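You operate a simulated robot arm through the tools that you are given. There is no shell and no other tool. Be economical: measure what you need, move in short steps, check, and stop when the job is done.

You run a simulated robot arm. Do the job below in one go: nothing can be reset, and whatever is moved stays where it is left.

## Task
Turn the turntable's yellow mark to the white bench, lock it and wipe the panel clean.
Fine: lock free first; white pad, back where it lay. What is to be rubbed or washed off counts as gone when no trace of it is left.
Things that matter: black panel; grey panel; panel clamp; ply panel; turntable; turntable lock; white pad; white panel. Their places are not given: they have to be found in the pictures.

The check looks at the end state, three seconds after you hand in, the way a careful person would. Anything else that was tipped, shoved, dropped, spilled or broken makes it a failure.

## Robot
A 6-joint arm with a two-finger parallel gripper, fixed in place. Base frame: the origin is at the foot of the arm, x ahead of it, y to its left, z up; the work surface is at about z = 800. Lengths are in mm, angles in rad, forces in N, time in s.
With the tool pointing down near the work surface it reaches from about 260 to 680 mm from the base axis. Its first joint turns from -1.152 to 1.152 rad. Payload 2.9 kg.
Tool frame: the origin (TCP) lies between the finger pads and is the grasp point; the fingertips stand 30 mm ahead of it; z points along the fingers, y is the line along which they close. The gripper opens to 110 mm. The fingers are 20 mm wide and 10 mm thick; the gripper's body (48 by 112 mm) begins 55 mm behind the TCP.
Orientation is that of the tool frame in the base frame, as a unit quaternion [w, x, y, z]. With the fingers straight down and closing along the base's y, the tool's x points along the base's -x, its y along +y and its z along -z.

## Interface
- The arm moves only by the tool step_arm. Its argument "targets" is a list of rows, each an object of numbers (a shift or turn left out is 0, a gripper value left out holds the last): "x", "y", "z": the shift along the base's x, y, z in units of 20 mm (1.0 is 20 mm); "wx", "wy", "wz": the turn, a rotation vector about the base's x, y, z in units of 5 degrees (1.0 is 5 degrees); "grip": the gripper command, from -1 (shut) to 1 (fully open), values between in proportion. In form: [{"x": .., "y": .., "z": .., "wx": .., "wy": .., "wz": .., "grip": ..}, ...]. A call has 1 to 20 rows; each row shifts and turns the commanded pose from where the row before left it. A call with a number of a shift or a turn outside -1 to 1 is refused whole. A row lasts 0.2 s, in which the tool goes at most 50 mm and 0.15 rad; a call with a longer step from one row to the next is refused whole, and so is a gripper value outside its range. Where a pose cannot be reached the arm comes as near as it can. A force on the tool above 70 N (or 10 N above the force at the start of the call, whichever is more), or a blocked arm, ends the call early, and 0.2 s more pass. Each finger travels about 108 mm/s and halts on what it meets, pressing with about 44 N; the grip force reading is that of the motor and also rises with nothing between the fingers. The clock runs only during rows and for 0.2 s after the last one: add rows that do not move to give the fingers time. The reply holds the time, the measured pose of the TCP, the force on the tool along the base axes, the opening and the grip force, in the units named above and with some noise, with the torque about the TCP (base axes, N m) and any sound that the robot's microphone picked up, and new pictures: "show" is both (left out), scene, wrist or none.
- Cameras (640 x 400 px; columns grow to the right, rows downward): "scene" is fixed at [83.5, 435.3, 1388]; the picture's right is [-0.72, -0.69, 0.00], its down [-0.37, 0.39, -0.84] and it looks along [0.58, -0.61, -0.54] (base axes); focal length 261 px, centre (320, 200). "wrist" rides on the gripper at [72, 17, -103] in the tool frame; the picture's right is [-0.23, 0.97, 0.00], its down [-0.76, -0.18, -0.62] and it looks along [-0.61, -0.14, 0.78] (tool axes); focal length 222 px, centre (320, 200).
- pixel_to_xyz(camera, pixels): for up to 12 pixels [column, row] of the newest picture of that camera ("zoom" is the newest enlarged one), the place [x, y, z] in the base frame of the surface seen there, good to about 2 mm. The clock stands still meanwhile.
- inspect(camera, box): a new picture of the part [left, top, right, bottom] of that camera's present view, enlarged. The clock stands still meanwhile.
- hand_in(): hands the job in; it is judged then, once.

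Go step by step. Measure first, check grasps and placings, and put right what went wrong. The budget is 80 turns and 200 pictures, counting those below and the enlarged ones. Unless the task says otherwise, let go and move clear before handing in, and close with one line.

The tools are called as a command line: name --argument value ..., lists and objects as JSON in quotes. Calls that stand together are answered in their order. step_arm: Moves the arm, as the interface text tells. Its arguments: {"type":"object","properties":{"targets":{"type":"array","items":{"type":"object","properties":{"x":{"type":"number"},"y":{"type":"number"},"z":{"type":"number"},"wx":{"type":"number"},"wy":{"type":"number"},"wz":{"type":"number"},"grip":{"type":"number"}}}},"show":{"type":"string","enum":["both","scene","wrist","none"]}},"required":["targets"]} The other tools are called the same way: pixel_to_xyz (camera, pixels) gives the place of the surface under pixels of a picture; inspect (camera, box) takes an enlarged picture of a part of a camera's view; hand_in () hands the job in.

At the start:

```text
clock: 0.0
eef_pos: [461.1, -20.3, 1204.2]
ee_rot: [0.001, -0.001, 1.0, 0.0]
ft_force: [-0.1, -0.1, 0.8]
wrist_torque: [-0.01, -0.01, 0.0]
opening: 110.1
grip_force: 0.0
```

scene: 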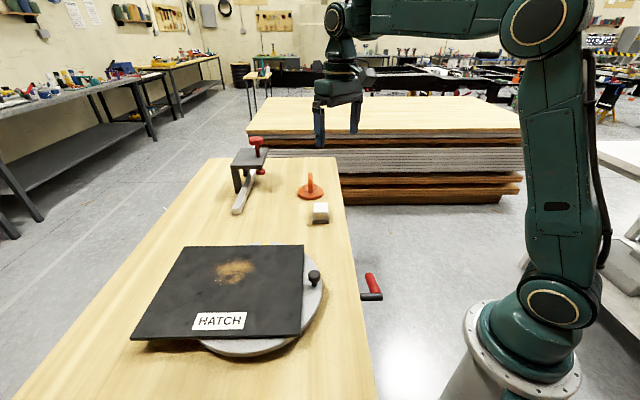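
wrist: 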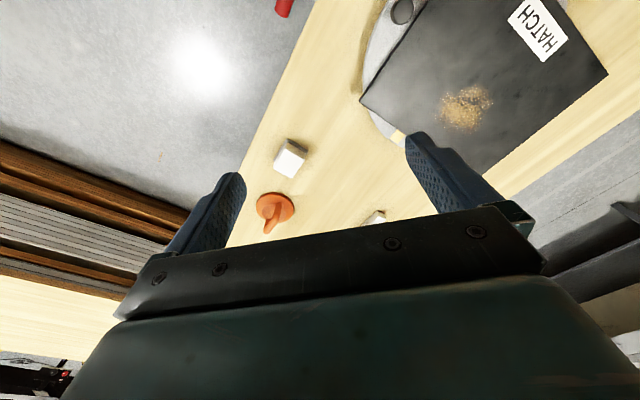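

The scene shows a black panel on a turntable (around 235,290), a knob at (314,277), a red handle at (372,287), a white pad at (320,212) and a clamp at (250,165). I'll enlarge these before moving.

inspect --camera "scene" --box '[120, 230, 400, 400]'

inspect --camera "scene" --box '[220, 125, 360, 235]'

inspect --camera "scene" --box '[500, 120, 640, 400]'

pixel_to_xyz --camera "scene" --pixels '[[314, 277], [318, 300], [372, 282], [320, 207], [310, 190], [235, 272], [303, 246], [185, 247], [132, 338], [300, 336], [340, 160], [372, 390]]'

```text
2.29 times, centred on (260, 315) of scene
```

zoom: 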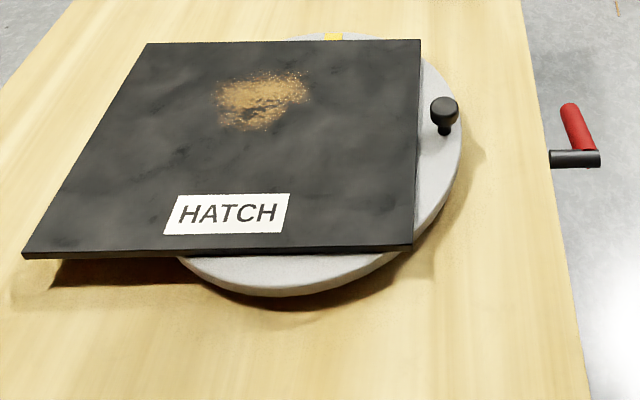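

```text
3.64 times, centred on (290, 180) of scene
```

zoom: 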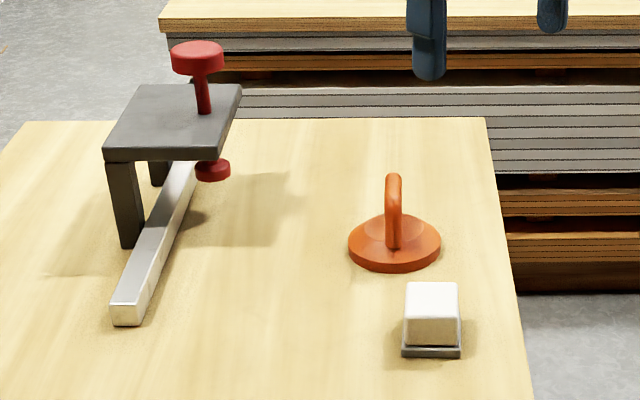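

```text
1.43 times, centred on (570, 260) of scene
```

zoom: 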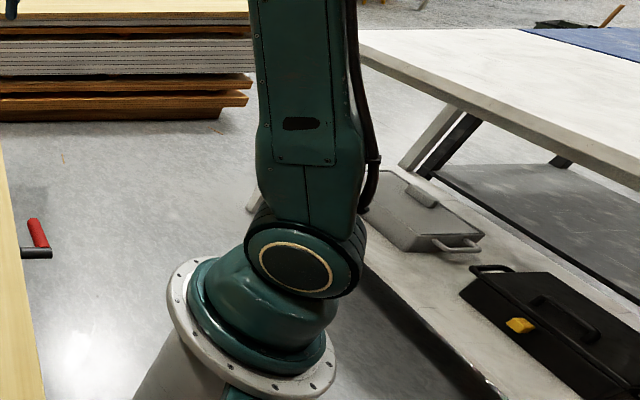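

```text
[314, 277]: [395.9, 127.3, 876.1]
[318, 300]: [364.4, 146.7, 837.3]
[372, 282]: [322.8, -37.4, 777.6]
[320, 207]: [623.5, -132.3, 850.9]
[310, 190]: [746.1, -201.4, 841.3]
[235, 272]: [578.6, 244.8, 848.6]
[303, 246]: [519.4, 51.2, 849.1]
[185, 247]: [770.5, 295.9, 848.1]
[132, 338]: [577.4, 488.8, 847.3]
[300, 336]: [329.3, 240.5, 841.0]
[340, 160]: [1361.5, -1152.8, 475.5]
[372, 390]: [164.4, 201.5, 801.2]
```

The zoom shows the yellow mark at the disc's far rim, zoom (333,36), i.e. scene about (266,246). I'll measure it, the rim, the lock and the white bench.

inspect --camera "scene" --box '[235, 236, 335, 299]'

inspect --camera "scene" --box '[335, 255, 405, 315]'

pixel_to_xyz --camera "scene" --pixels '[[266, 245], [322, 290], [308, 325], [270, 348], [225, 350], [205, 344], [315, 262], [610, 150], [635, 190], [370, 297], [380, 297], [30, 100]]'

pixel_to_xyz --camera "wrist" --pixels '[[403, 10], [383, 25], [366, 60], [385, 130], [290, 158], [287, 142], [283, 5], [464, 107], [540, 30], [362, 100], [605, 75], [480, 175]]'

```text
6.35 times, centred on (285, 268) of scene
```

zoom: 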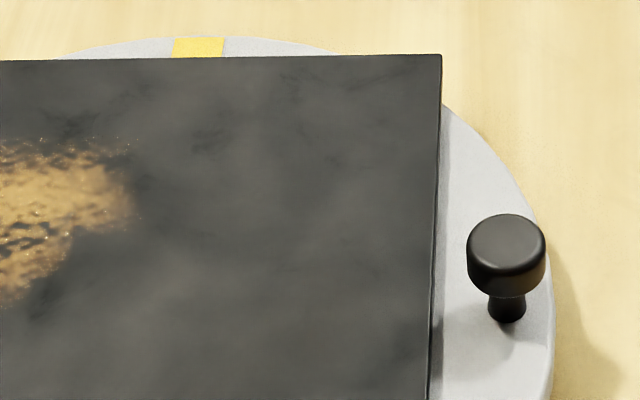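

```text
6.67 times, centred on (370, 285) of scene
```

zoom: 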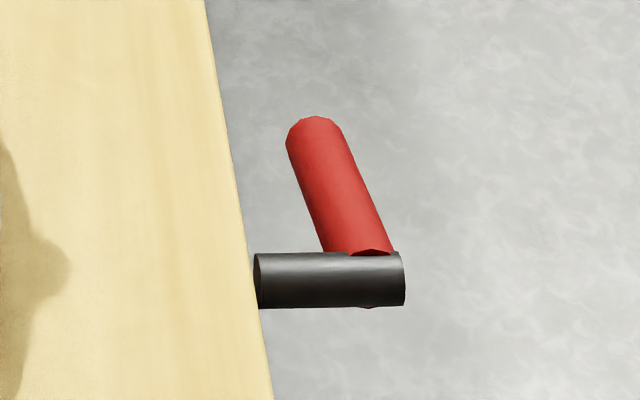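

```text
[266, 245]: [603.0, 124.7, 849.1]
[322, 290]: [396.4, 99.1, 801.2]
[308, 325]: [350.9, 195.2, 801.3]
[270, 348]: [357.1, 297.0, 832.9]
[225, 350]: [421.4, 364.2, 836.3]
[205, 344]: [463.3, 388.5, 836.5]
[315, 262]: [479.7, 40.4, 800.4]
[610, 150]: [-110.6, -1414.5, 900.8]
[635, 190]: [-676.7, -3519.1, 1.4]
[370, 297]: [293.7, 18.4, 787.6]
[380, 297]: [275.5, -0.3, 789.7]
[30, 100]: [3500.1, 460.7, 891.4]
```

```text
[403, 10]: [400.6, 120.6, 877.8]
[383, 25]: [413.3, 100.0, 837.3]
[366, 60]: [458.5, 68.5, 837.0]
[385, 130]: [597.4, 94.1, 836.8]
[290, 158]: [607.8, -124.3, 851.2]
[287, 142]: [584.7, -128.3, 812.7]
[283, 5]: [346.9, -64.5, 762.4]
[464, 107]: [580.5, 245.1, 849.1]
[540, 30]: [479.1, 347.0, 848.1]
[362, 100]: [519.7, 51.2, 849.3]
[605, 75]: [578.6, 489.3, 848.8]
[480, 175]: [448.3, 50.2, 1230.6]
```

The turntable rim sits near z 837 with centre about (510,230). The white bench lies toward about (-110,-1414). The red-handled lock is off the bench edge near (310,-35,775). I'll swing the wrist camera over to view the lock closely.

step_arm --targets '[{"x": -0.8, "y": 0.36, "z": -1, "wz": -0.75}, {"x": -0.8, "y": 0.36, "z": -1, "wz": -0.75}, {"x": -0.8, "y": 0.36, "z": -1, "wz": -0.75}, {"x": -0.8, "y": 0.36, "z": -1, "wz": -0.75}, {"x": -0.8, "y": 0.36, "z": -1, "wz": -0.75}, {"x": -0.8, "y": 0.36, "z": -1, "wz": -0.75}, {"x": -0.8, "y": 0.36, "z": -1, "wz": -0.75}, {"x": -0.8, "y": 0.36, "z": -1, "wz": -0.75}, {"x": -0.8, "y": 0.36, "z": -1, "wz": -0.75}, {"x": -0.8, "y": 0.36, "z": -1, "wz": -0.75}, {"x": -0.8, "y": 0.36, "z": 0, "wz": -0.75}, {"x": -0.8, "y": 0.36, "z": 0, "wz": -0.75}]'

```text
clock: 2.6
eef_pos: [269.3, 64.2, 1001.3]
ee_rot: [-0.001, 0.383, 0.924, 0.0]
ft_force: [-0.5, 0.5, 0.8]
wrist_torque: [-0.01, 0.02, -0.04]
opening: 110.2
grip_force: 0.0
```

scene: 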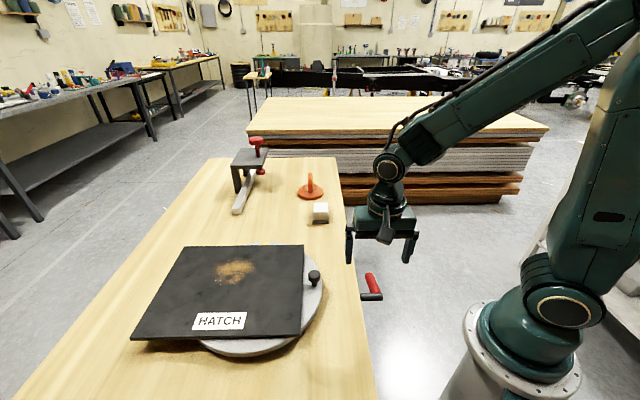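
wrist: 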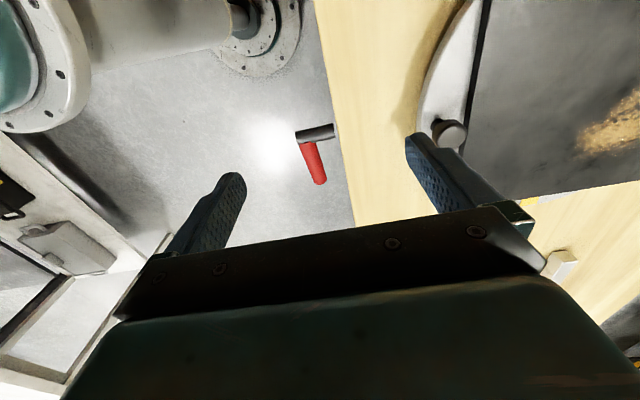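

The wrist view shows the shaft at (314,133) and the red handle at (315,163) clear of the bench edge. I'll enlarge and measure it.

inspect --camera "wrist" --box '[260, 100, 370, 200]'

pixel_to_xyz --camera "wrist" --pixels '[[300, 136], [315, 133], [330, 129], [312, 148], [316, 165], [320, 182], [341, 150], [352, 205], [330, 80], [450, 130], [533, 198], [420, 100]]'

pixel_to_xyz --camera "scene" --pixels '[[368, 276], [371, 283], [376, 293], [365, 297], [381, 297], [340, 180], [350, 240], [362, 320]]'

```text
4.00 times, centred on (315, 150) of wrist
```

zoom: 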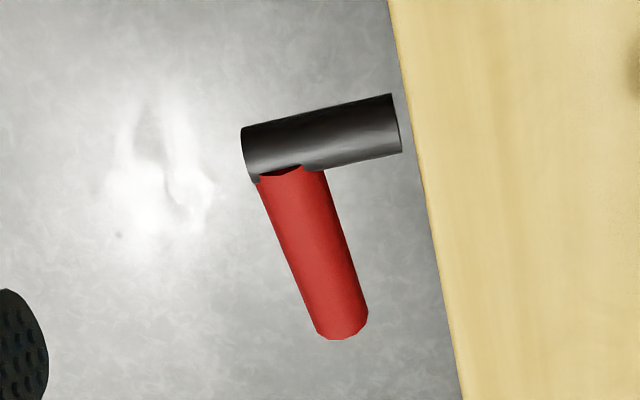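

```text
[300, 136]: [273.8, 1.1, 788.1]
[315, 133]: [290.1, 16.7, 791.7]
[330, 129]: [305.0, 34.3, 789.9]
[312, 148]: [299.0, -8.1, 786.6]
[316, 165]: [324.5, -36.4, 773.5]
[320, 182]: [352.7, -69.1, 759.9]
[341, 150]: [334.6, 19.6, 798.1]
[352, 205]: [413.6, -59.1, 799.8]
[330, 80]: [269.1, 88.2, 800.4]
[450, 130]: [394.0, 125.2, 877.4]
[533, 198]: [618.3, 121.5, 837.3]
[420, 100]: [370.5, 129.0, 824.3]
```

```text
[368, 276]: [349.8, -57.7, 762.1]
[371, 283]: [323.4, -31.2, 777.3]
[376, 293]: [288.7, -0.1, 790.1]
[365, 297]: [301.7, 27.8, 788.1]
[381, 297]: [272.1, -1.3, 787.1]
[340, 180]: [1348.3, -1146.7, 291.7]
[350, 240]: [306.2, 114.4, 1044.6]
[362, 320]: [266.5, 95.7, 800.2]
```

The bench edge runs along x+y≈355, and the lever runs from about (290,0,780) to (353,-69,757), about 47 mm off the edge. I'll half-close the gripper, move over the lever and descend part way.

step_arm --targets '[{"x": 0.525, "y": -0.908, "grip": 0.1}, {"x": 0.525, "y": -0.908}, {"x": 0.525, "y": -0.908, "z": -1}, {"x": 0.525, "y": -0.908, "z": -1}, {"x": 0.525, "y": -0.908, "z": -1}, {"x": 0.525, "y": -0.908, "z": -1}, {"z": -1}, {"z": -1}, {"z": -1}, {"z": -1}, {}]'

```text
clock: 5.0
eef_pos: [331.0, -42.9, 842.7]
ee_rot: [0.0, 0.383, 0.924, 0.0]
ft_force: [0.2, -0.1, 0.3]
wrist_torque: [0.0, -0.04, -0.04]
opening: 60.5
grip_force: 0.0
```

scene: 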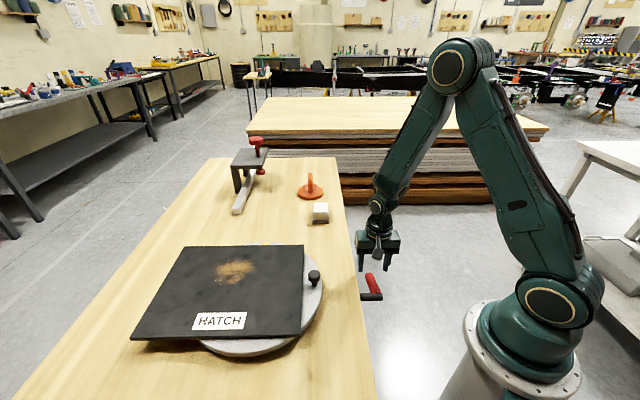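
wrist: 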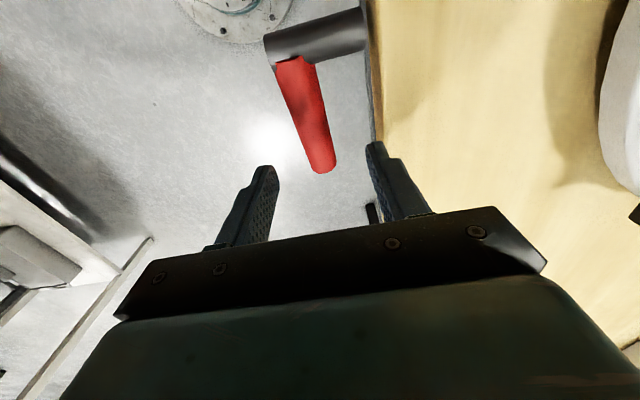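

The lever lies between the fingers' lines in the wrist view, and there is a small dark piece at (370,212). I'll check it and re-measure the lever.

inspect --camera "wrist" --box '[250, 0, 430, 225]'

pixel_to_xyz --camera "wrist" --pixels '[[318, 45], [296, 75], [305, 105], [315, 140], [321, 165], [371, 213], [368, 204], [377, 120], [365, 40], [290, 45]]'

```text
1.78 times, centred on (340, 112) of wrist
```

zoom: 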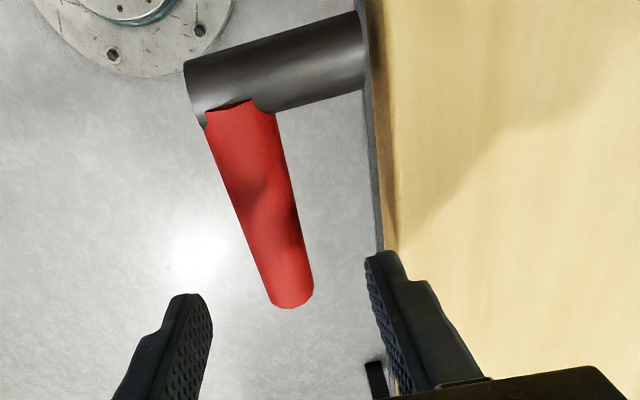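

```text
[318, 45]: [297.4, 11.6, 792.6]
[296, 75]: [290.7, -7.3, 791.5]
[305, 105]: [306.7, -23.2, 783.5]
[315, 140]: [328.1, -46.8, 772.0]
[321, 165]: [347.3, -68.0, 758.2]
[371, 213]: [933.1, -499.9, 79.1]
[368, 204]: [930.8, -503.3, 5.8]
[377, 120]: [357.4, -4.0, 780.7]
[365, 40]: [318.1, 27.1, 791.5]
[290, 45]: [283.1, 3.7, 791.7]
```

The dark piece is far off on the floor (about 930,-500), so it isn't in the way. The lever centre line is near x+y≈282; I'll shift 4 mm outward, descend to about z 768 and close on it.

step_arm --targets '[{"x": -0.15, "y": -0.2, "z": -0.7}, {"z": -1}, {"z": -1}, {"z": -1}, {}, {"grip": -0.7}, {}, {}]'

```text
clock: 6.8
eef_pos: [328.9, -47.4, 769.7]
ee_rot: [0.001, 0.383, 0.924, 0.002]
ft_force: [7.4, 9.7, -12.8]
wrist_torque: [-0.39, -0.76, -0.17]
opening: 27.6
grip_force: 44.9
```

scene: 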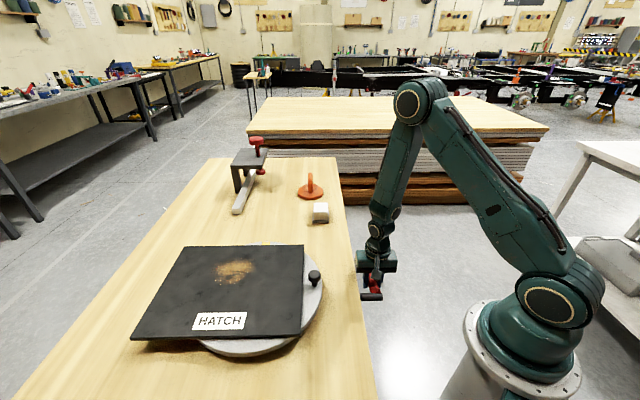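
wrist: 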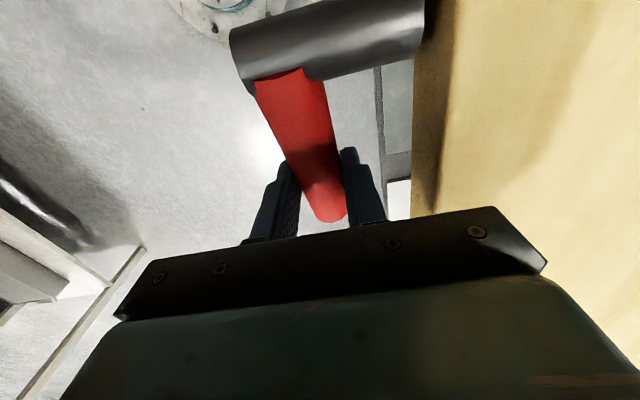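

The lever is held (opening 27.6). I'll try rotating it up about its shaft by 10° and watch the forces.

step_arm --targets '[{"x": 0.04, "y": -0.04, "z": 0.26, "wx": -0.707, "wy": -0.707}, {"x": 0.03, "y": -0.03, "z": 0.26, "wx": -0.707, "wy": -0.707}, {}]' --show "wrist"

```text
clock: 7.6
eef_pos: [329.8, -49.2, 781.0]
ee_rot: [0.081, 0.381, 0.921, -0.032]
ft_force: [5.2, 13.6, 22.7]
wrist_torque: [1.23, 0.87, -0.03]
opening: 27.8
grip_force: 45.4
```

wrist: 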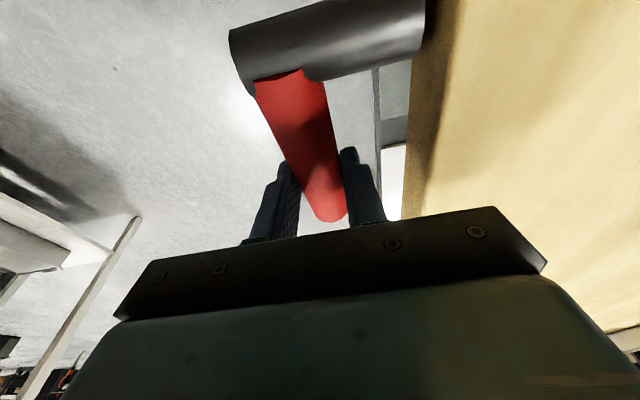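

The gripper rose 11 mm with the lever still looking the same relative to the fingers. I'll measure whether the lever's angle truly changed.

pixel_to_xyz --camera "wrist" --pixels '[[280, 90], [295, 110], [310, 150], [325, 185], [332, 212], [330, 30]]'

inspect --camera "scene" --box '[340, 240, 420, 310]'

```text
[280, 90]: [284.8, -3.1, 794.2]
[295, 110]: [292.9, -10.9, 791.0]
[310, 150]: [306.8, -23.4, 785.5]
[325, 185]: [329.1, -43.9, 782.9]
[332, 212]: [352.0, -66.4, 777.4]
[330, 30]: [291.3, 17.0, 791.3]
```

```text
5.71 times, centred on (380, 275) of scene
```

zoom: 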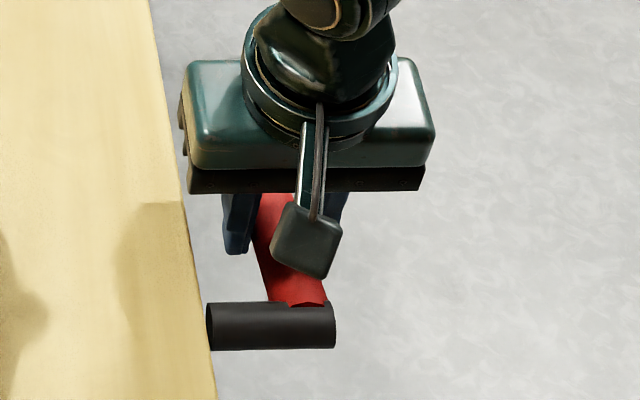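

The lever tip rose from z≈760 to 777, so it turns upward. I'll carry it on around the arc by 30° more.

step_arm --targets '[{"x": 0.01, "y": -0.01, "z": 0.26, "wx": -0.707, "wy": -0.707}, {"z": 0.26, "wx": -0.707, "wy": -0.707}, {"x": -0.02, "y": 0.02, "z": 0.26, "wx": -0.707, "wy": -0.707}, {"x": -0.033, "y": 0.033, "z": 0.257, "wx": -0.707, "wy": -0.707}, {"x": -0.05, "y": 0.05, "z": 0.25, "wx": -0.707, "wy": -0.707}, {"x": -0.064, "y": 0.064, "z": 0.245, "wx": -0.707, "wy": -0.707}, {}]'

```text
clock: 9.2
eef_pos: [323.9, -43.6, 809.3]
ee_rot: [0.312, 0.361, 0.869, -0.129]
ft_force: [-18.4, 33.3, 1.1]
wrist_torque: [0.86, 0.7, 0.69]
opening: 27.5
grip_force: 45.0
```

scene: 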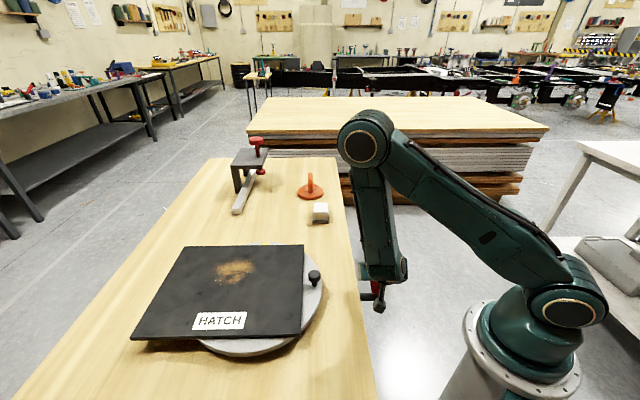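
wrist: 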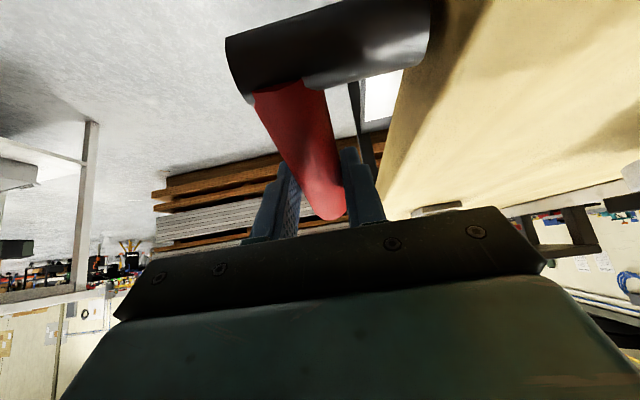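

The lever follows. The horizontal force (-18,33) says my arc radius is a touch large, so I'll tuck in slightly and go on by another 15°.

step_arm --targets '[{"x": -0.12, "y": 0.12, "z": 0.235, "wx": -0.707, "wy": -0.707}, {"x": -0.13, "y": 0.13, "z": 0.225, "wx": -0.707, "wy": -0.707}, {"x": -0.14, "y": 0.14, "z": 0.215, "wx": -0.707, "wy": -0.707}, {}]'

```text
clock: 10.2
eef_pos: [321.8, -40.4, 818.1]
ee_rot: [0.419, 0.343, 0.82, -0.186]
ft_force: [-46.6, -25.3, -10.0]
wrist_torque: [-0.38, 0.49, 0.56]
opening: 28.2
grip_force: 45.0
out of reach, approached as far as the arm can: row 1, 2
```

scene: 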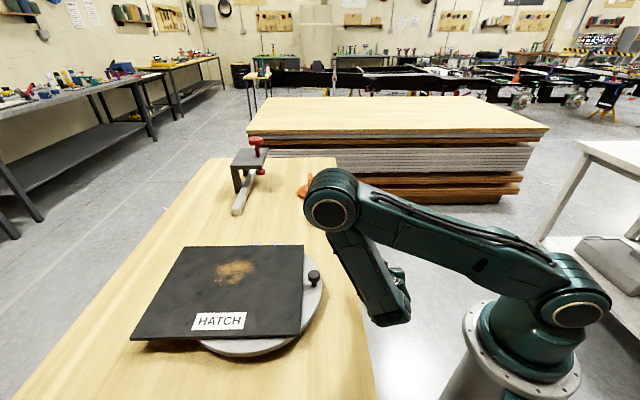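
wrist: 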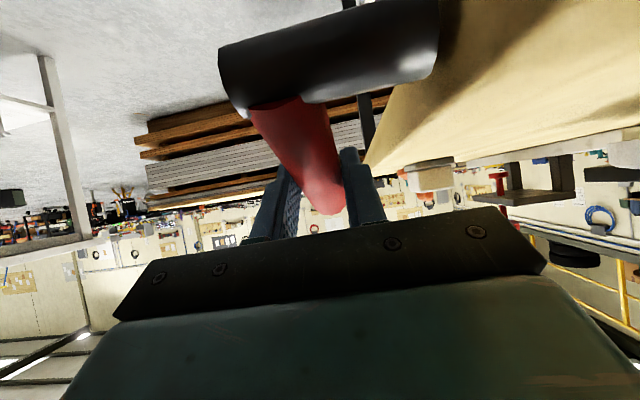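

The wrist is near its reach limit at about 55° tilt. I'll open to 60 mm, swing the tool back upright around the lever, then rise clear.

step_arm --targets '[{"grip": 0.1}, {}, {}, {"wx": 0.707, "wy": 0.707}, {"wx": 0.707, "wy": 0.707}, {"wx": 0.707, "wy": 0.707}, {"wx": 0.707, "wy": 0.707}, {"wx": 0.707, "wy": 0.707}, {"wx": 0.707, "wy": 0.707}, {"wx": 0.707, "wy": 0.707}, {"wx": 0.707, "wy": 0.707}, {"wx": 0.707, "wy": 0.707}, {"wx": 0.707, "wy": 0.707}, {"wx": 0.707, "wy": 0.707}, {}]'

```text
clock: 13.4
eef_pos: [331.9, -32.9, 817.3]
ee_rot: [0.0, 0.383, 0.924, 0.001]
ft_force: [-1.1, -1.9, 1.5]
wrist_torque: [-0.01, -0.01, -0.03]
opening: 59.2
grip_force: 0.0
out of reach, approached as far as the arm can: row 4
```

scene: 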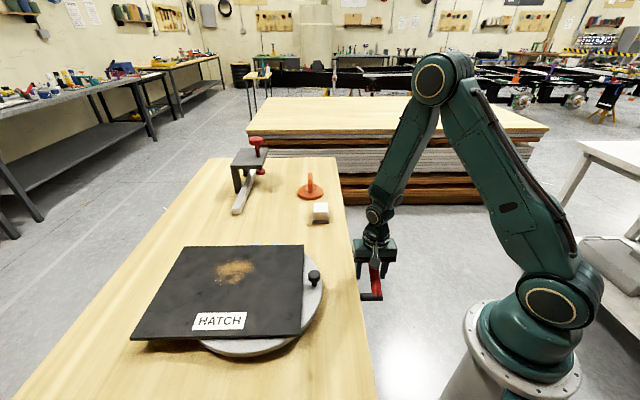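
wrist: 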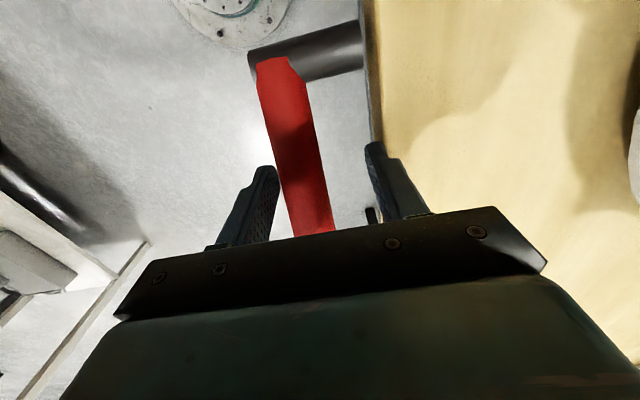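

The lever is still between the fingers, off-centre to the left. I'll measure its angle now.

pixel_to_xyz --camera "wrist" --pixels '[[275, 75], [285, 110], [295, 150], [305, 190], [315, 225], [320, 50]]'

inspect --camera "scene" --box '[340, 220, 420, 310]'

```text
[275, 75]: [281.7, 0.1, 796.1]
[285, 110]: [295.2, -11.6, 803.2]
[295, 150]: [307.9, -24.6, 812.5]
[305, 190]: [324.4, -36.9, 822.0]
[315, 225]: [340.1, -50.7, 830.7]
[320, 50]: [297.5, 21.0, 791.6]
```

```text
4.44 times, centred on (380, 265) of scene
```

zoom: 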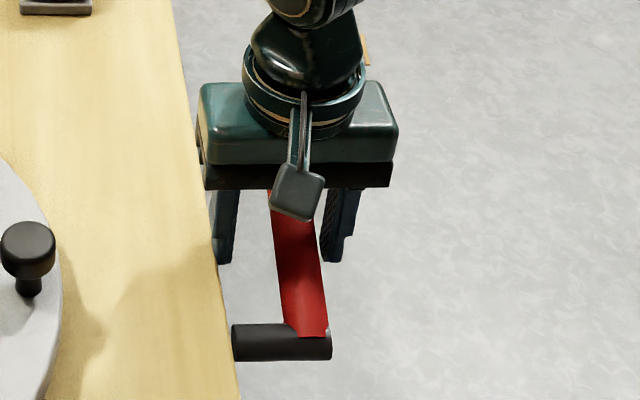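

The lever is at about +25°, pivot near (285,-2,784), so it really turns. I'll pre-tilt the tool back 25°, re-centre on the lever at 60 mm radius, grip it and carry on upward.

step_arm --targets '[{"x": -0.4, "y": -0.33, "z": -0.3}, {"wx": 0.707, "wy": 0.707}, {"wx": 0.707, "wy": 0.707}, {"wx": 0.707, "wy": 0.707}, {"wx": 0.707, "wy": 0.707}, {"wx": 0.707, "wy": 0.707}, {}, {"grip": -0.7}, {}, {}]'

```text
clock: 15.6
eef_pos: [322.3, -40.9, 812.5]
ee_rot: [-0.2, 0.374, 0.902, 0.082]
ft_force: [-4.8, -6.6, 4.3]
wrist_torque: [0.0, 0.27, 0.06]
opening: 27.8
grip_force: 45.0
```

scene: 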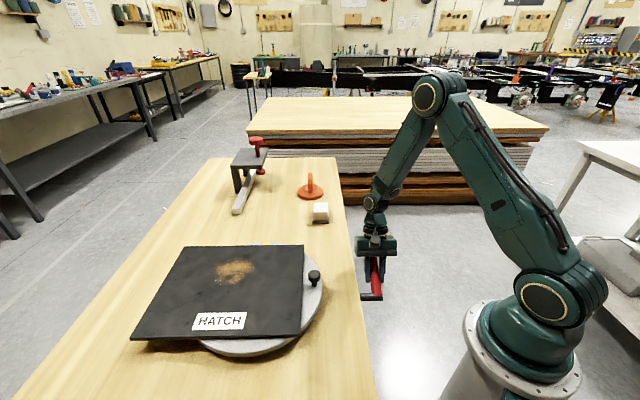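
wrist: 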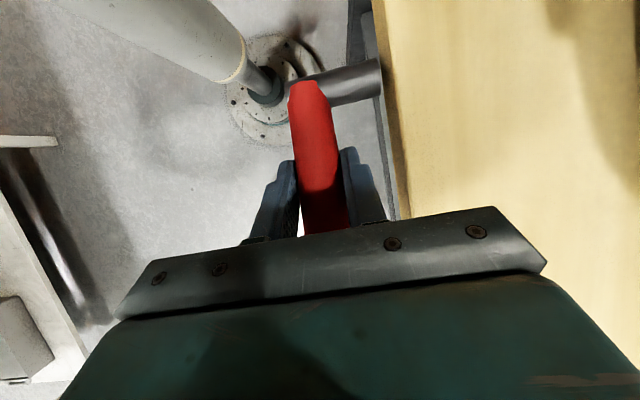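

The lever is gripped again (27.8 mm) with low forces. I'll carry it round 30° further.

step_arm --targets '[{"x": -0.087, "y": 0.083, "z": 0.232, "wx": -0.707, "wy": -0.707}, {"x": -0.1, "y": 0.097, "z": 0.22, "wx": -0.707, "wy": -0.707}, {"x": -0.114, "y": 0.11, "z": 0.207, "wx": -0.707, "wy": -0.707}, {"x": -0.127, "y": 0.122, "z": 0.193, "wx": -0.707, "wy": -0.707}, {"x": -0.139, "y": 0.133, "z": 0.176, "wx": -0.707, "wy": -0.707}, {"x": -0.149, "y": 0.143, "z": 0.159, "wx": -0.707, "wy": -0.707}, {}]'

```text
clock: 17.2
eef_pos: [308.4, -26.2, 835.4]
ee_rot: [0.037, 0.382, 0.923, -0.017]
ft_force: [-0.5, 6.1, -66.0]
wrist_torque: [0.56, 0.26, -0.02]
opening: 27.7
grip_force: 45.2
```

scene: 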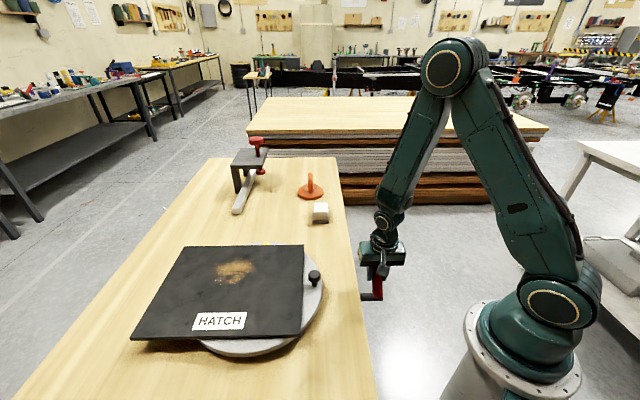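
wrist: 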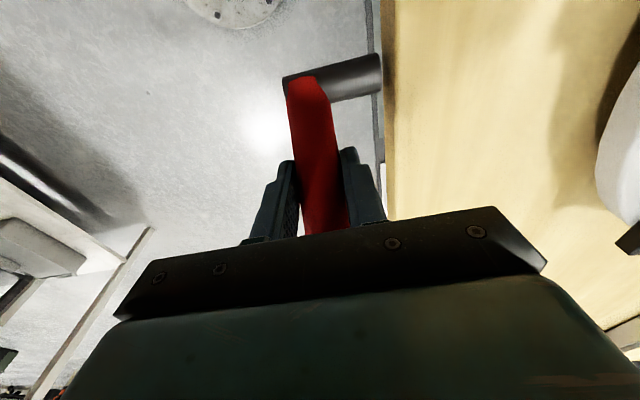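

The lever came to about 55°, with a -66 N vertical force that is partly radial mismatch. I'll ease in by 2–3 mm along the lever and read the force again.

step_arm --targets '[{"x": -0.04, "y": 0.04, "z": -0.12}, {}]' --show "wrist"

pixel_to_xyz --camera "wrist" --pixels '[[300, 85], [308, 120], [315, 155], [321, 190], [326, 220]]'

```text
clock: 17.8
eef_pos: [309.1, -27.2, 835.1]
ee_rot: [0.042, 0.382, 0.923, -0.017]
ft_force: [-7.6, 0.4, 4.5]
wrist_torque: [0.97, 1.19, 0.02]
opening: 27.8
grip_force: 44.9
```

wrist: 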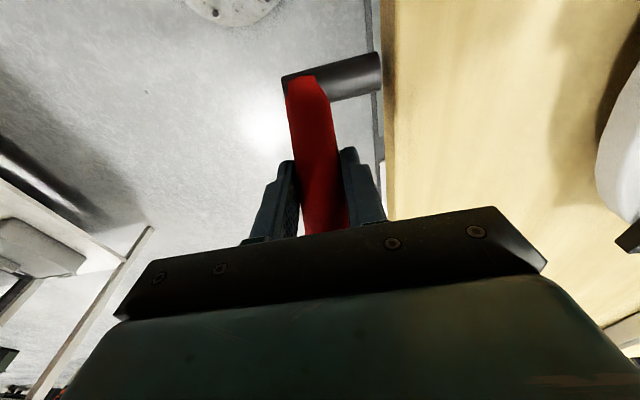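

```text
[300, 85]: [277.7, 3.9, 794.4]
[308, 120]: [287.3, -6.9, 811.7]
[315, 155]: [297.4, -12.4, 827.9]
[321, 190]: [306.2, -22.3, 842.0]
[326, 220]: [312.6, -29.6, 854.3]
```

Force is relaxed and the lever is at about 52°. I'll continue 20° more.

step_arm --targets '[{"x": -0.15, "y": 0.147, "z": 0.14, "wx": -0.707, "wy": -0.707}, {"x": -0.163, "y": 0.156, "z": 0.12, "wx": -0.707, "wy": -0.707}, {"x": -0.17, "y": 0.163, "z": 0.1, "wx": -0.707, "wy": -0.707}, {"x": -0.177, "y": 0.169, "z": 0.08, "wx": -0.707, "wy": -0.707}, {}]' --show "wrist"

pixel_to_xyz --camera "wrist" --pixels '[[300, 90], [308, 120], [315, 155], [321, 190], [326, 215]]'

```text
clock: 19.0
eef_pos: [300.2, -17.4, 840.0]
ee_rot: [0.192, 0.376, 0.901, -0.096]
ft_force: [-28.8, -47.1, 8.7]
wrist_torque: [0.36, 0.59, -0.95]
opening: 27.8
grip_force: 45.3
out of reach, approached as far as the arm can: row 4
```

wrist: 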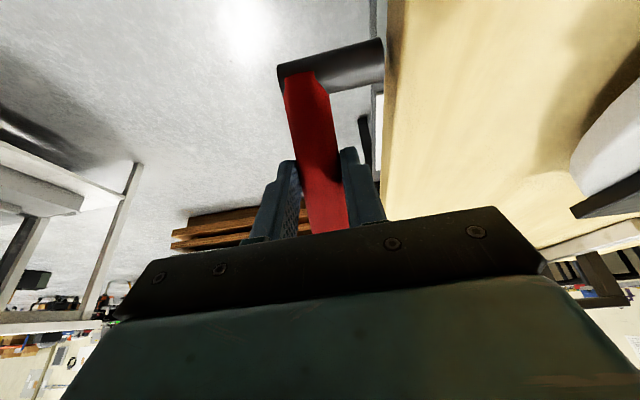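

```text
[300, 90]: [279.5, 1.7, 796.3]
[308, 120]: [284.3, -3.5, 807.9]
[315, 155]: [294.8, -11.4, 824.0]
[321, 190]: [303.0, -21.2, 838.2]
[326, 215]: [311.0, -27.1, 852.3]
```

The lever face still lies at about 51° while my fingers slid past it, so that is its end stop (it started at about -22°). I'll let go, rise clear and come upright.

step_arm --targets '[{"grip": 0.1}, {}, {}, {"z": 1}, {"z": 1}, {"z": 1}, {"z": 1, "wx": 0.707, "wy": 0.707}, {"z": 1, "wx": 0.707, "wy": 0.707}, {"z": 1, "wx": 0.707, "wy": 0.707}, {"z": 1, "wx": 0.707, "wy": 0.707}, {"z": 1, "wx": 0.707, "wy": 0.707}, {}]'

```text
clock: 21.6
eef_pos: [309.0, -12.2, 1001.9]
ee_rot: [-0.001, 0.383, 0.924, 0.0]
ft_force: [-0.3, -0.1, -0.6]
wrist_torque: [-0.01, 0.02, -0.01]
opening: 60.4
grip_force: 0.1
```

scene: 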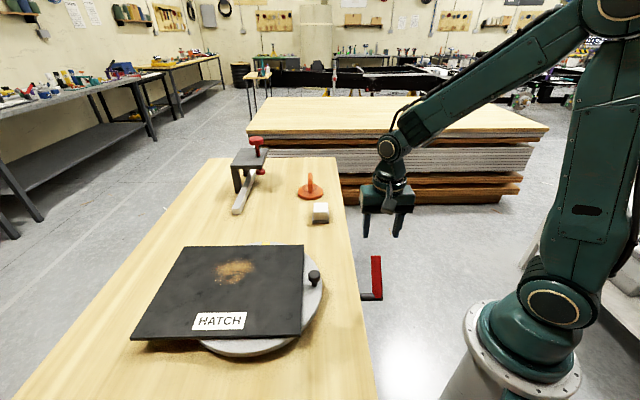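
wrist: 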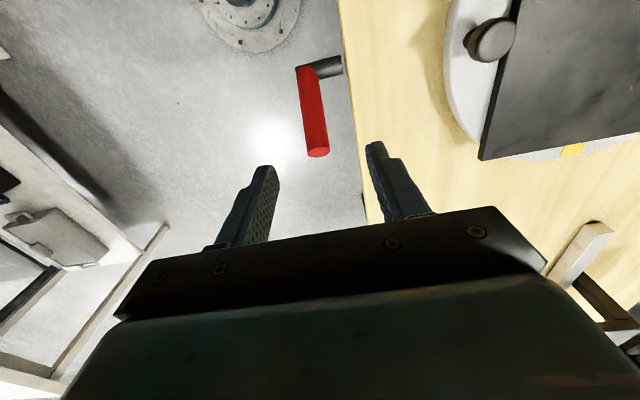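

The lever stays up by itself. Now I'll measure the mark (572,151), the disc rim and the knob from this view.

pixel_to_xyz --camera "wrist" --pixels '[[572, 152], [564, 157], [582, 143], [500, 152], [473, 130], [457, 100], [449, 60], [452, 20], [495, 37], [472, 42], [301, 75], [318, 152]]'

inspect --camera "wrist" --box '[430, 0, 640, 180]'

inspect --camera "scene" --box '[340, 240, 420, 310]'

```text
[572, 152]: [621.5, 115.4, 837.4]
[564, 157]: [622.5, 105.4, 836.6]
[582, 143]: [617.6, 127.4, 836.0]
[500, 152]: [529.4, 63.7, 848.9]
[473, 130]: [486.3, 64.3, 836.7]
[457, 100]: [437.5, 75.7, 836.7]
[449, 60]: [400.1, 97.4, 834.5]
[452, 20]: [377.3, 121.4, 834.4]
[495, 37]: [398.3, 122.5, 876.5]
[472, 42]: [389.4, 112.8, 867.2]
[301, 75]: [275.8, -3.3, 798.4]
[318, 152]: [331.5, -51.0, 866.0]
```

```text
2.22 times, centred on (535, 90) of wrist
```

zoom: 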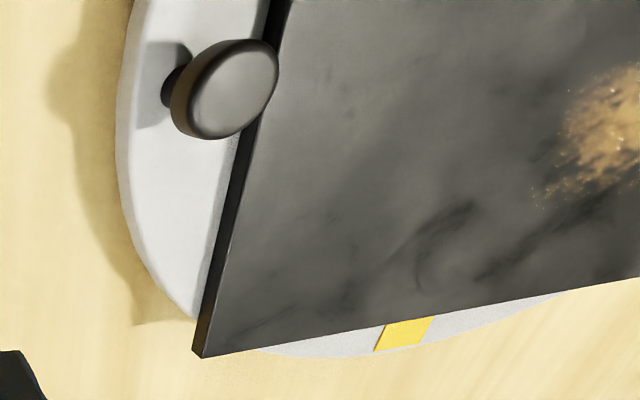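

```text
5.71 times, centred on (380, 275) of scene
```

zoom: 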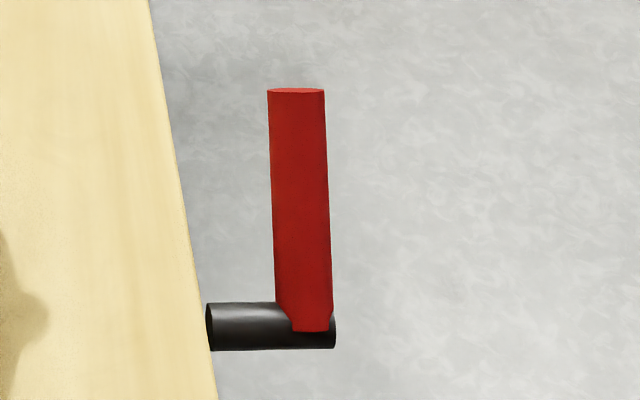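

The lock lever sits up near 50°. The mark is at (620,116), direction about -45° from the disc centre (509,226). To set the aim, I'll look at the white bench beyond the picture's right edge.

inspect --camera "scene" --box '[560, 60, 640, 400]'

inspect --camera "wrist" --box '[0, 100, 120, 400]'

```text
1.18 times, centred on (600, 230) of scene
```

zoom: 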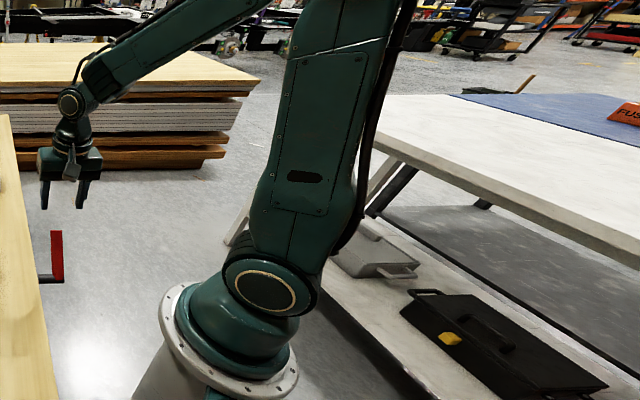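

```text
1.33 times, centred on (60, 250) of wrist
```

zoom: 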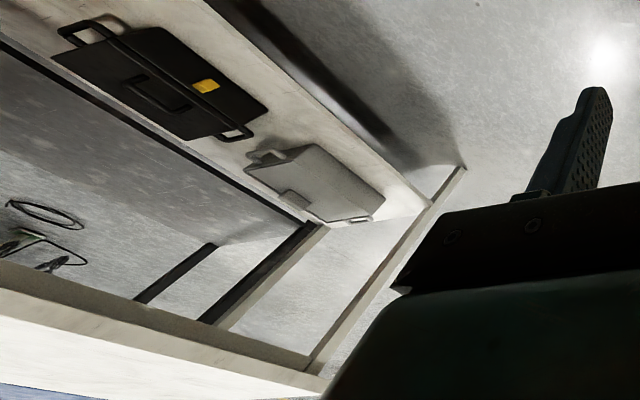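

The enlarged view reaches past the frame, so I can look further right to see the bench's full extent.

inspect --camera "scene" --box '[638, 0, 640, 400]'

pixel_to_xyz --camera "zoom" --pixels '[[300, 180], [340, 200], [420, 240], [500, 280], [560, 320], [600, 340], [330, 150], [380, 170], [420, 150], [500, 180], [600, 200], [630, 380]]'

```text
1.00 times, centred on (639, 200) of scene (not enlarged: the box is as wide or as high as the picture)
```

zoom: 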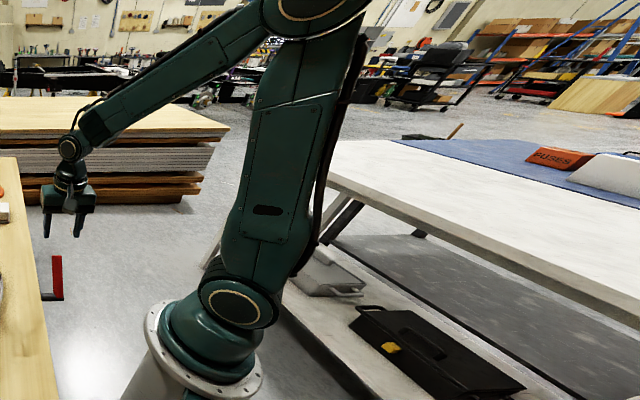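

```text
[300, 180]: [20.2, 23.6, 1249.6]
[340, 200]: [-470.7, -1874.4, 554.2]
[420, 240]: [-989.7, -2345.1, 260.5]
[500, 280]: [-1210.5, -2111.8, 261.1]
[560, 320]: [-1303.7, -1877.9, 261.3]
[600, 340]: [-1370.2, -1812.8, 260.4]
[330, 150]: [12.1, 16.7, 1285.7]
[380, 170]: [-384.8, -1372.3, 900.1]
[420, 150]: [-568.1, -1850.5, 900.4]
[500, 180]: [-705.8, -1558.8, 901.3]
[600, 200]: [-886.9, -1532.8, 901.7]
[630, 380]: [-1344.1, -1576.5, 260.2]
```

I'll measure the bench top's corners and edges in this widened view.

inspect --camera "scene" --box '[638, 0, 640, 400]'

pixel_to_xyz --camera "zoom" --pixels '[[334, 174], [400, 200], [450, 222], [520, 252], [630, 300], [345, 143], [400, 143], [520, 142], [635, 152], [600, 250]]'

```text
1.00 times, centred on (639, 200) of scene (not enlarged: the box is as wide or as high as the picture)
```

zoom: 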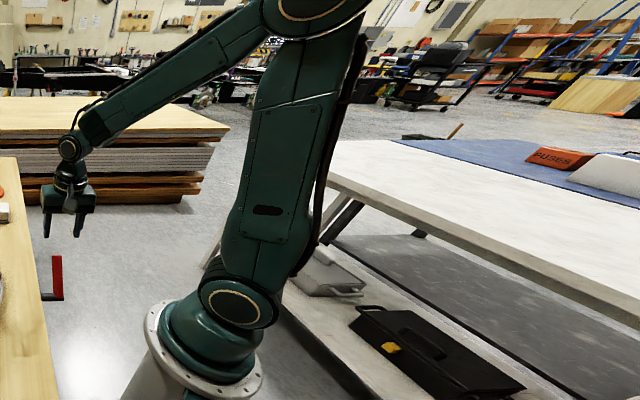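

```text
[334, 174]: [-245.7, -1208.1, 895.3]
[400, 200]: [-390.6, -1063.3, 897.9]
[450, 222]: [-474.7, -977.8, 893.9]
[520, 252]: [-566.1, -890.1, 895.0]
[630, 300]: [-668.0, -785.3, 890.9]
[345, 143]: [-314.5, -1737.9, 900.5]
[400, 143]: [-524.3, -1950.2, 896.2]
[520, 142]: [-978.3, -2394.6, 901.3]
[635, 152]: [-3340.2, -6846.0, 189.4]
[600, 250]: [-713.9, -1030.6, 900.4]
```

The white bench's front edge runs parallel to this bench, lying toward -135° (direction (-.7,-.7)), so the mark must turn 90° clockwise from -45° to -135°. I'll go above the knob (397,124) with fingers closing tangentially.

step_arm --targets '[{"x": 0.244, "y": 0.377, "wz": 1}, {"x": 0.244, "y": 0.377, "wz": 1}, {"x": 0.244, "y": 0.377, "wz": 1}, {"x": 0.244, "y": 0.377, "wz": 1}, {"x": 0.244, "y": 0.377, "wz": 1}, {"x": 0.244, "y": 0.377, "wz": 1}, {"x": 0.244, "y": 0.377, "wz": 1}, {"x": 0.244, "y": 0.377, "wz": 1}, {"x": 0.244, "y": 0.377, "wz": 1}, {"x": 0.244, "y": 0.377, "wz": 1}, {"x": 0.244, "y": 0.377, "wz": 1}, {"x": 0.244, "y": 0.377, "wz": 1}, {"x": 0.244, "y": 0.377, "wz": 1}, {"x": 0.244, "y": 0.377, "wz": 1}, {"x": 0.244, "y": 0.377, "wz": 1}, {"x": 0.244, "y": 0.377, "wz": 1}, {"x": 0.244, "y": 0.377, "wz": 1}, {"x": 0.244, "y": 0.377, "wz": 1}, {}]'

```text
clock: 25.6
eef_pos: [397.4, 123.0, 1000.9]
ee_rot: [0.0, -0.384, 0.923, -0.001]
ft_force: [0.0, 0.3, 0.0]
wrist_torque: [0.01, 0.01, 0.0]
opening: 60.7
grip_force: 0.0
```

scene: 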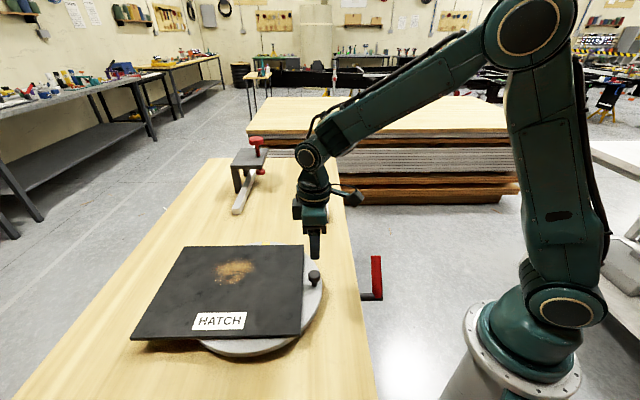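
wrist: 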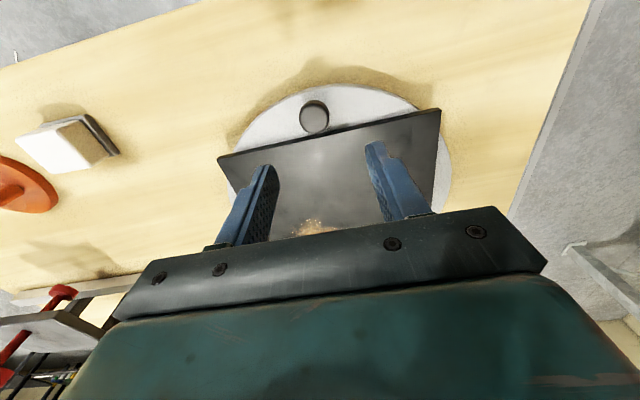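

pixel_to_xyz --camera "wrist" --pixels '[[313, 117], [302, 118], [324, 118], [314, 106], [314, 126], [345, 86], [270, 105], [420, 105], [450, 170], [230, 185], [75, 148], [60, 140]]'

inspect --camera "wrist" --box '[0, 60, 240, 210]'

```text
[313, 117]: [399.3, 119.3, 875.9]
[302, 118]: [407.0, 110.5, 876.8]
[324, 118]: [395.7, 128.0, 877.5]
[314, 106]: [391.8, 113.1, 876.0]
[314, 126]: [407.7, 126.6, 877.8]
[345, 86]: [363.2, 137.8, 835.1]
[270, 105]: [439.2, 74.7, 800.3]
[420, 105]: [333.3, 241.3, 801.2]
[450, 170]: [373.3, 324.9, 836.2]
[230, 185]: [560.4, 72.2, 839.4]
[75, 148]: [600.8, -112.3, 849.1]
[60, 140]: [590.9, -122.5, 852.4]
```

```text
2.67 times, centred on (120, 135) of wrist
```

zoom: 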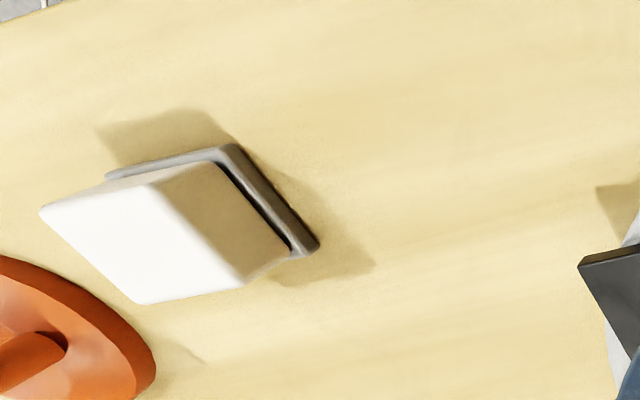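

The knob centre is (399.5,119.5), about 24 mm wide, top z 877. I'll descend to TCP z≈884 (tips just above the panel level) and close on its head.

step_arm --targets '[{"x": 0.1, "y": -0.17, "z": -0.85}, {"z": -1}, {"z": -1}, {"z": -1}, {"z": -1}, {"z": -1}, {}, {"grip": -0.8}, {}, {}, {}]'

```text
clock: 28.0
eef_pos: [398.5, 119.7, 881.6]
ee_rot: [0.0, -0.382, 0.924, 0.001]
ft_force: [0.1, 0.8, -7.8]
wrist_torque: [0.15, -0.17, 0.04]
opening: 31.4
grip_force: 44.9
```

scene: 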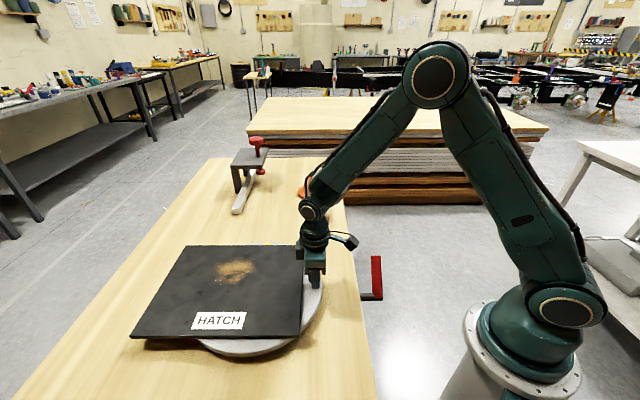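
wrist: 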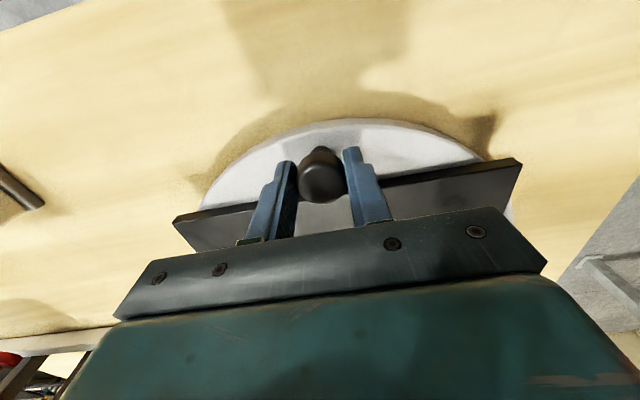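

The knob is gripped (31 mm). I'll test whether the table is free with a 10° clockwise turn along the arc, turning the tool with it.

step_arm --targets '[{"x": -0.444, "y": 0.498, "wz": -1}, {"x": -0.399, "y": 0.535, "wz": -1}, {}]'

```text
clock: 28.8
eef_pos: [381.7, 141.2, 882.5]
ee_rot: [-0.002, -0.3, 0.954, 0.0]
ft_force: [-2.2, -3.0, -18.9]
wrist_torque: [-0.08, -0.2, -0.24]
opening: 31.3
grip_force: 44.7
```

scene: 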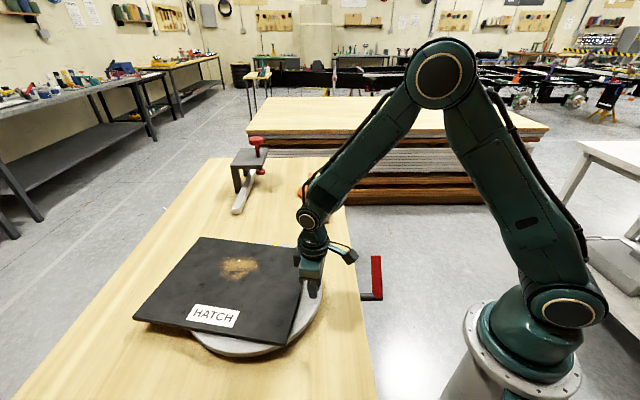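
wrist: 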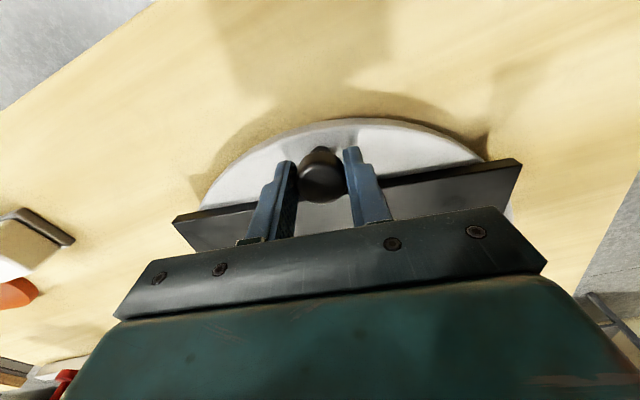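

The table turns freely and the panel rides with it. I'll go on 40° more and check the forces.

step_arm --targets '[{"x": -0.351, "y": 0.568, "wz": -1}, {"x": -0.3, "y": 0.596, "wz": -1}, {"x": -0.247, "y": 0.62, "wz": -1}, {"x": -0.192, "y": 0.639, "wz": -1}, {"x": -0.135, "y": 0.654, "wz": -1}, {"x": -0.078, "y": 0.663, "wz": -1}, {"x": -0.02, "y": 0.667, "wz": -1}, {"x": 0.038, "y": 0.666, "wz": -1}, {}]' --show "scene"

```text
clock: 30.8
eef_pos: [357.6, 243.4, 882.9]
ee_rot: [0.0, 0.045, 0.999, 0.0]
ft_force: [8.1, -2.0, -20.5]
wrist_torque: [-0.09, 0.26, -0.25]
opening: 31.4
grip_force: 45.0
```

scene: 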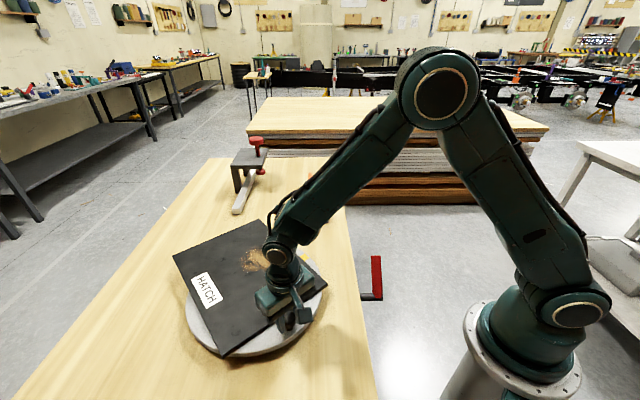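

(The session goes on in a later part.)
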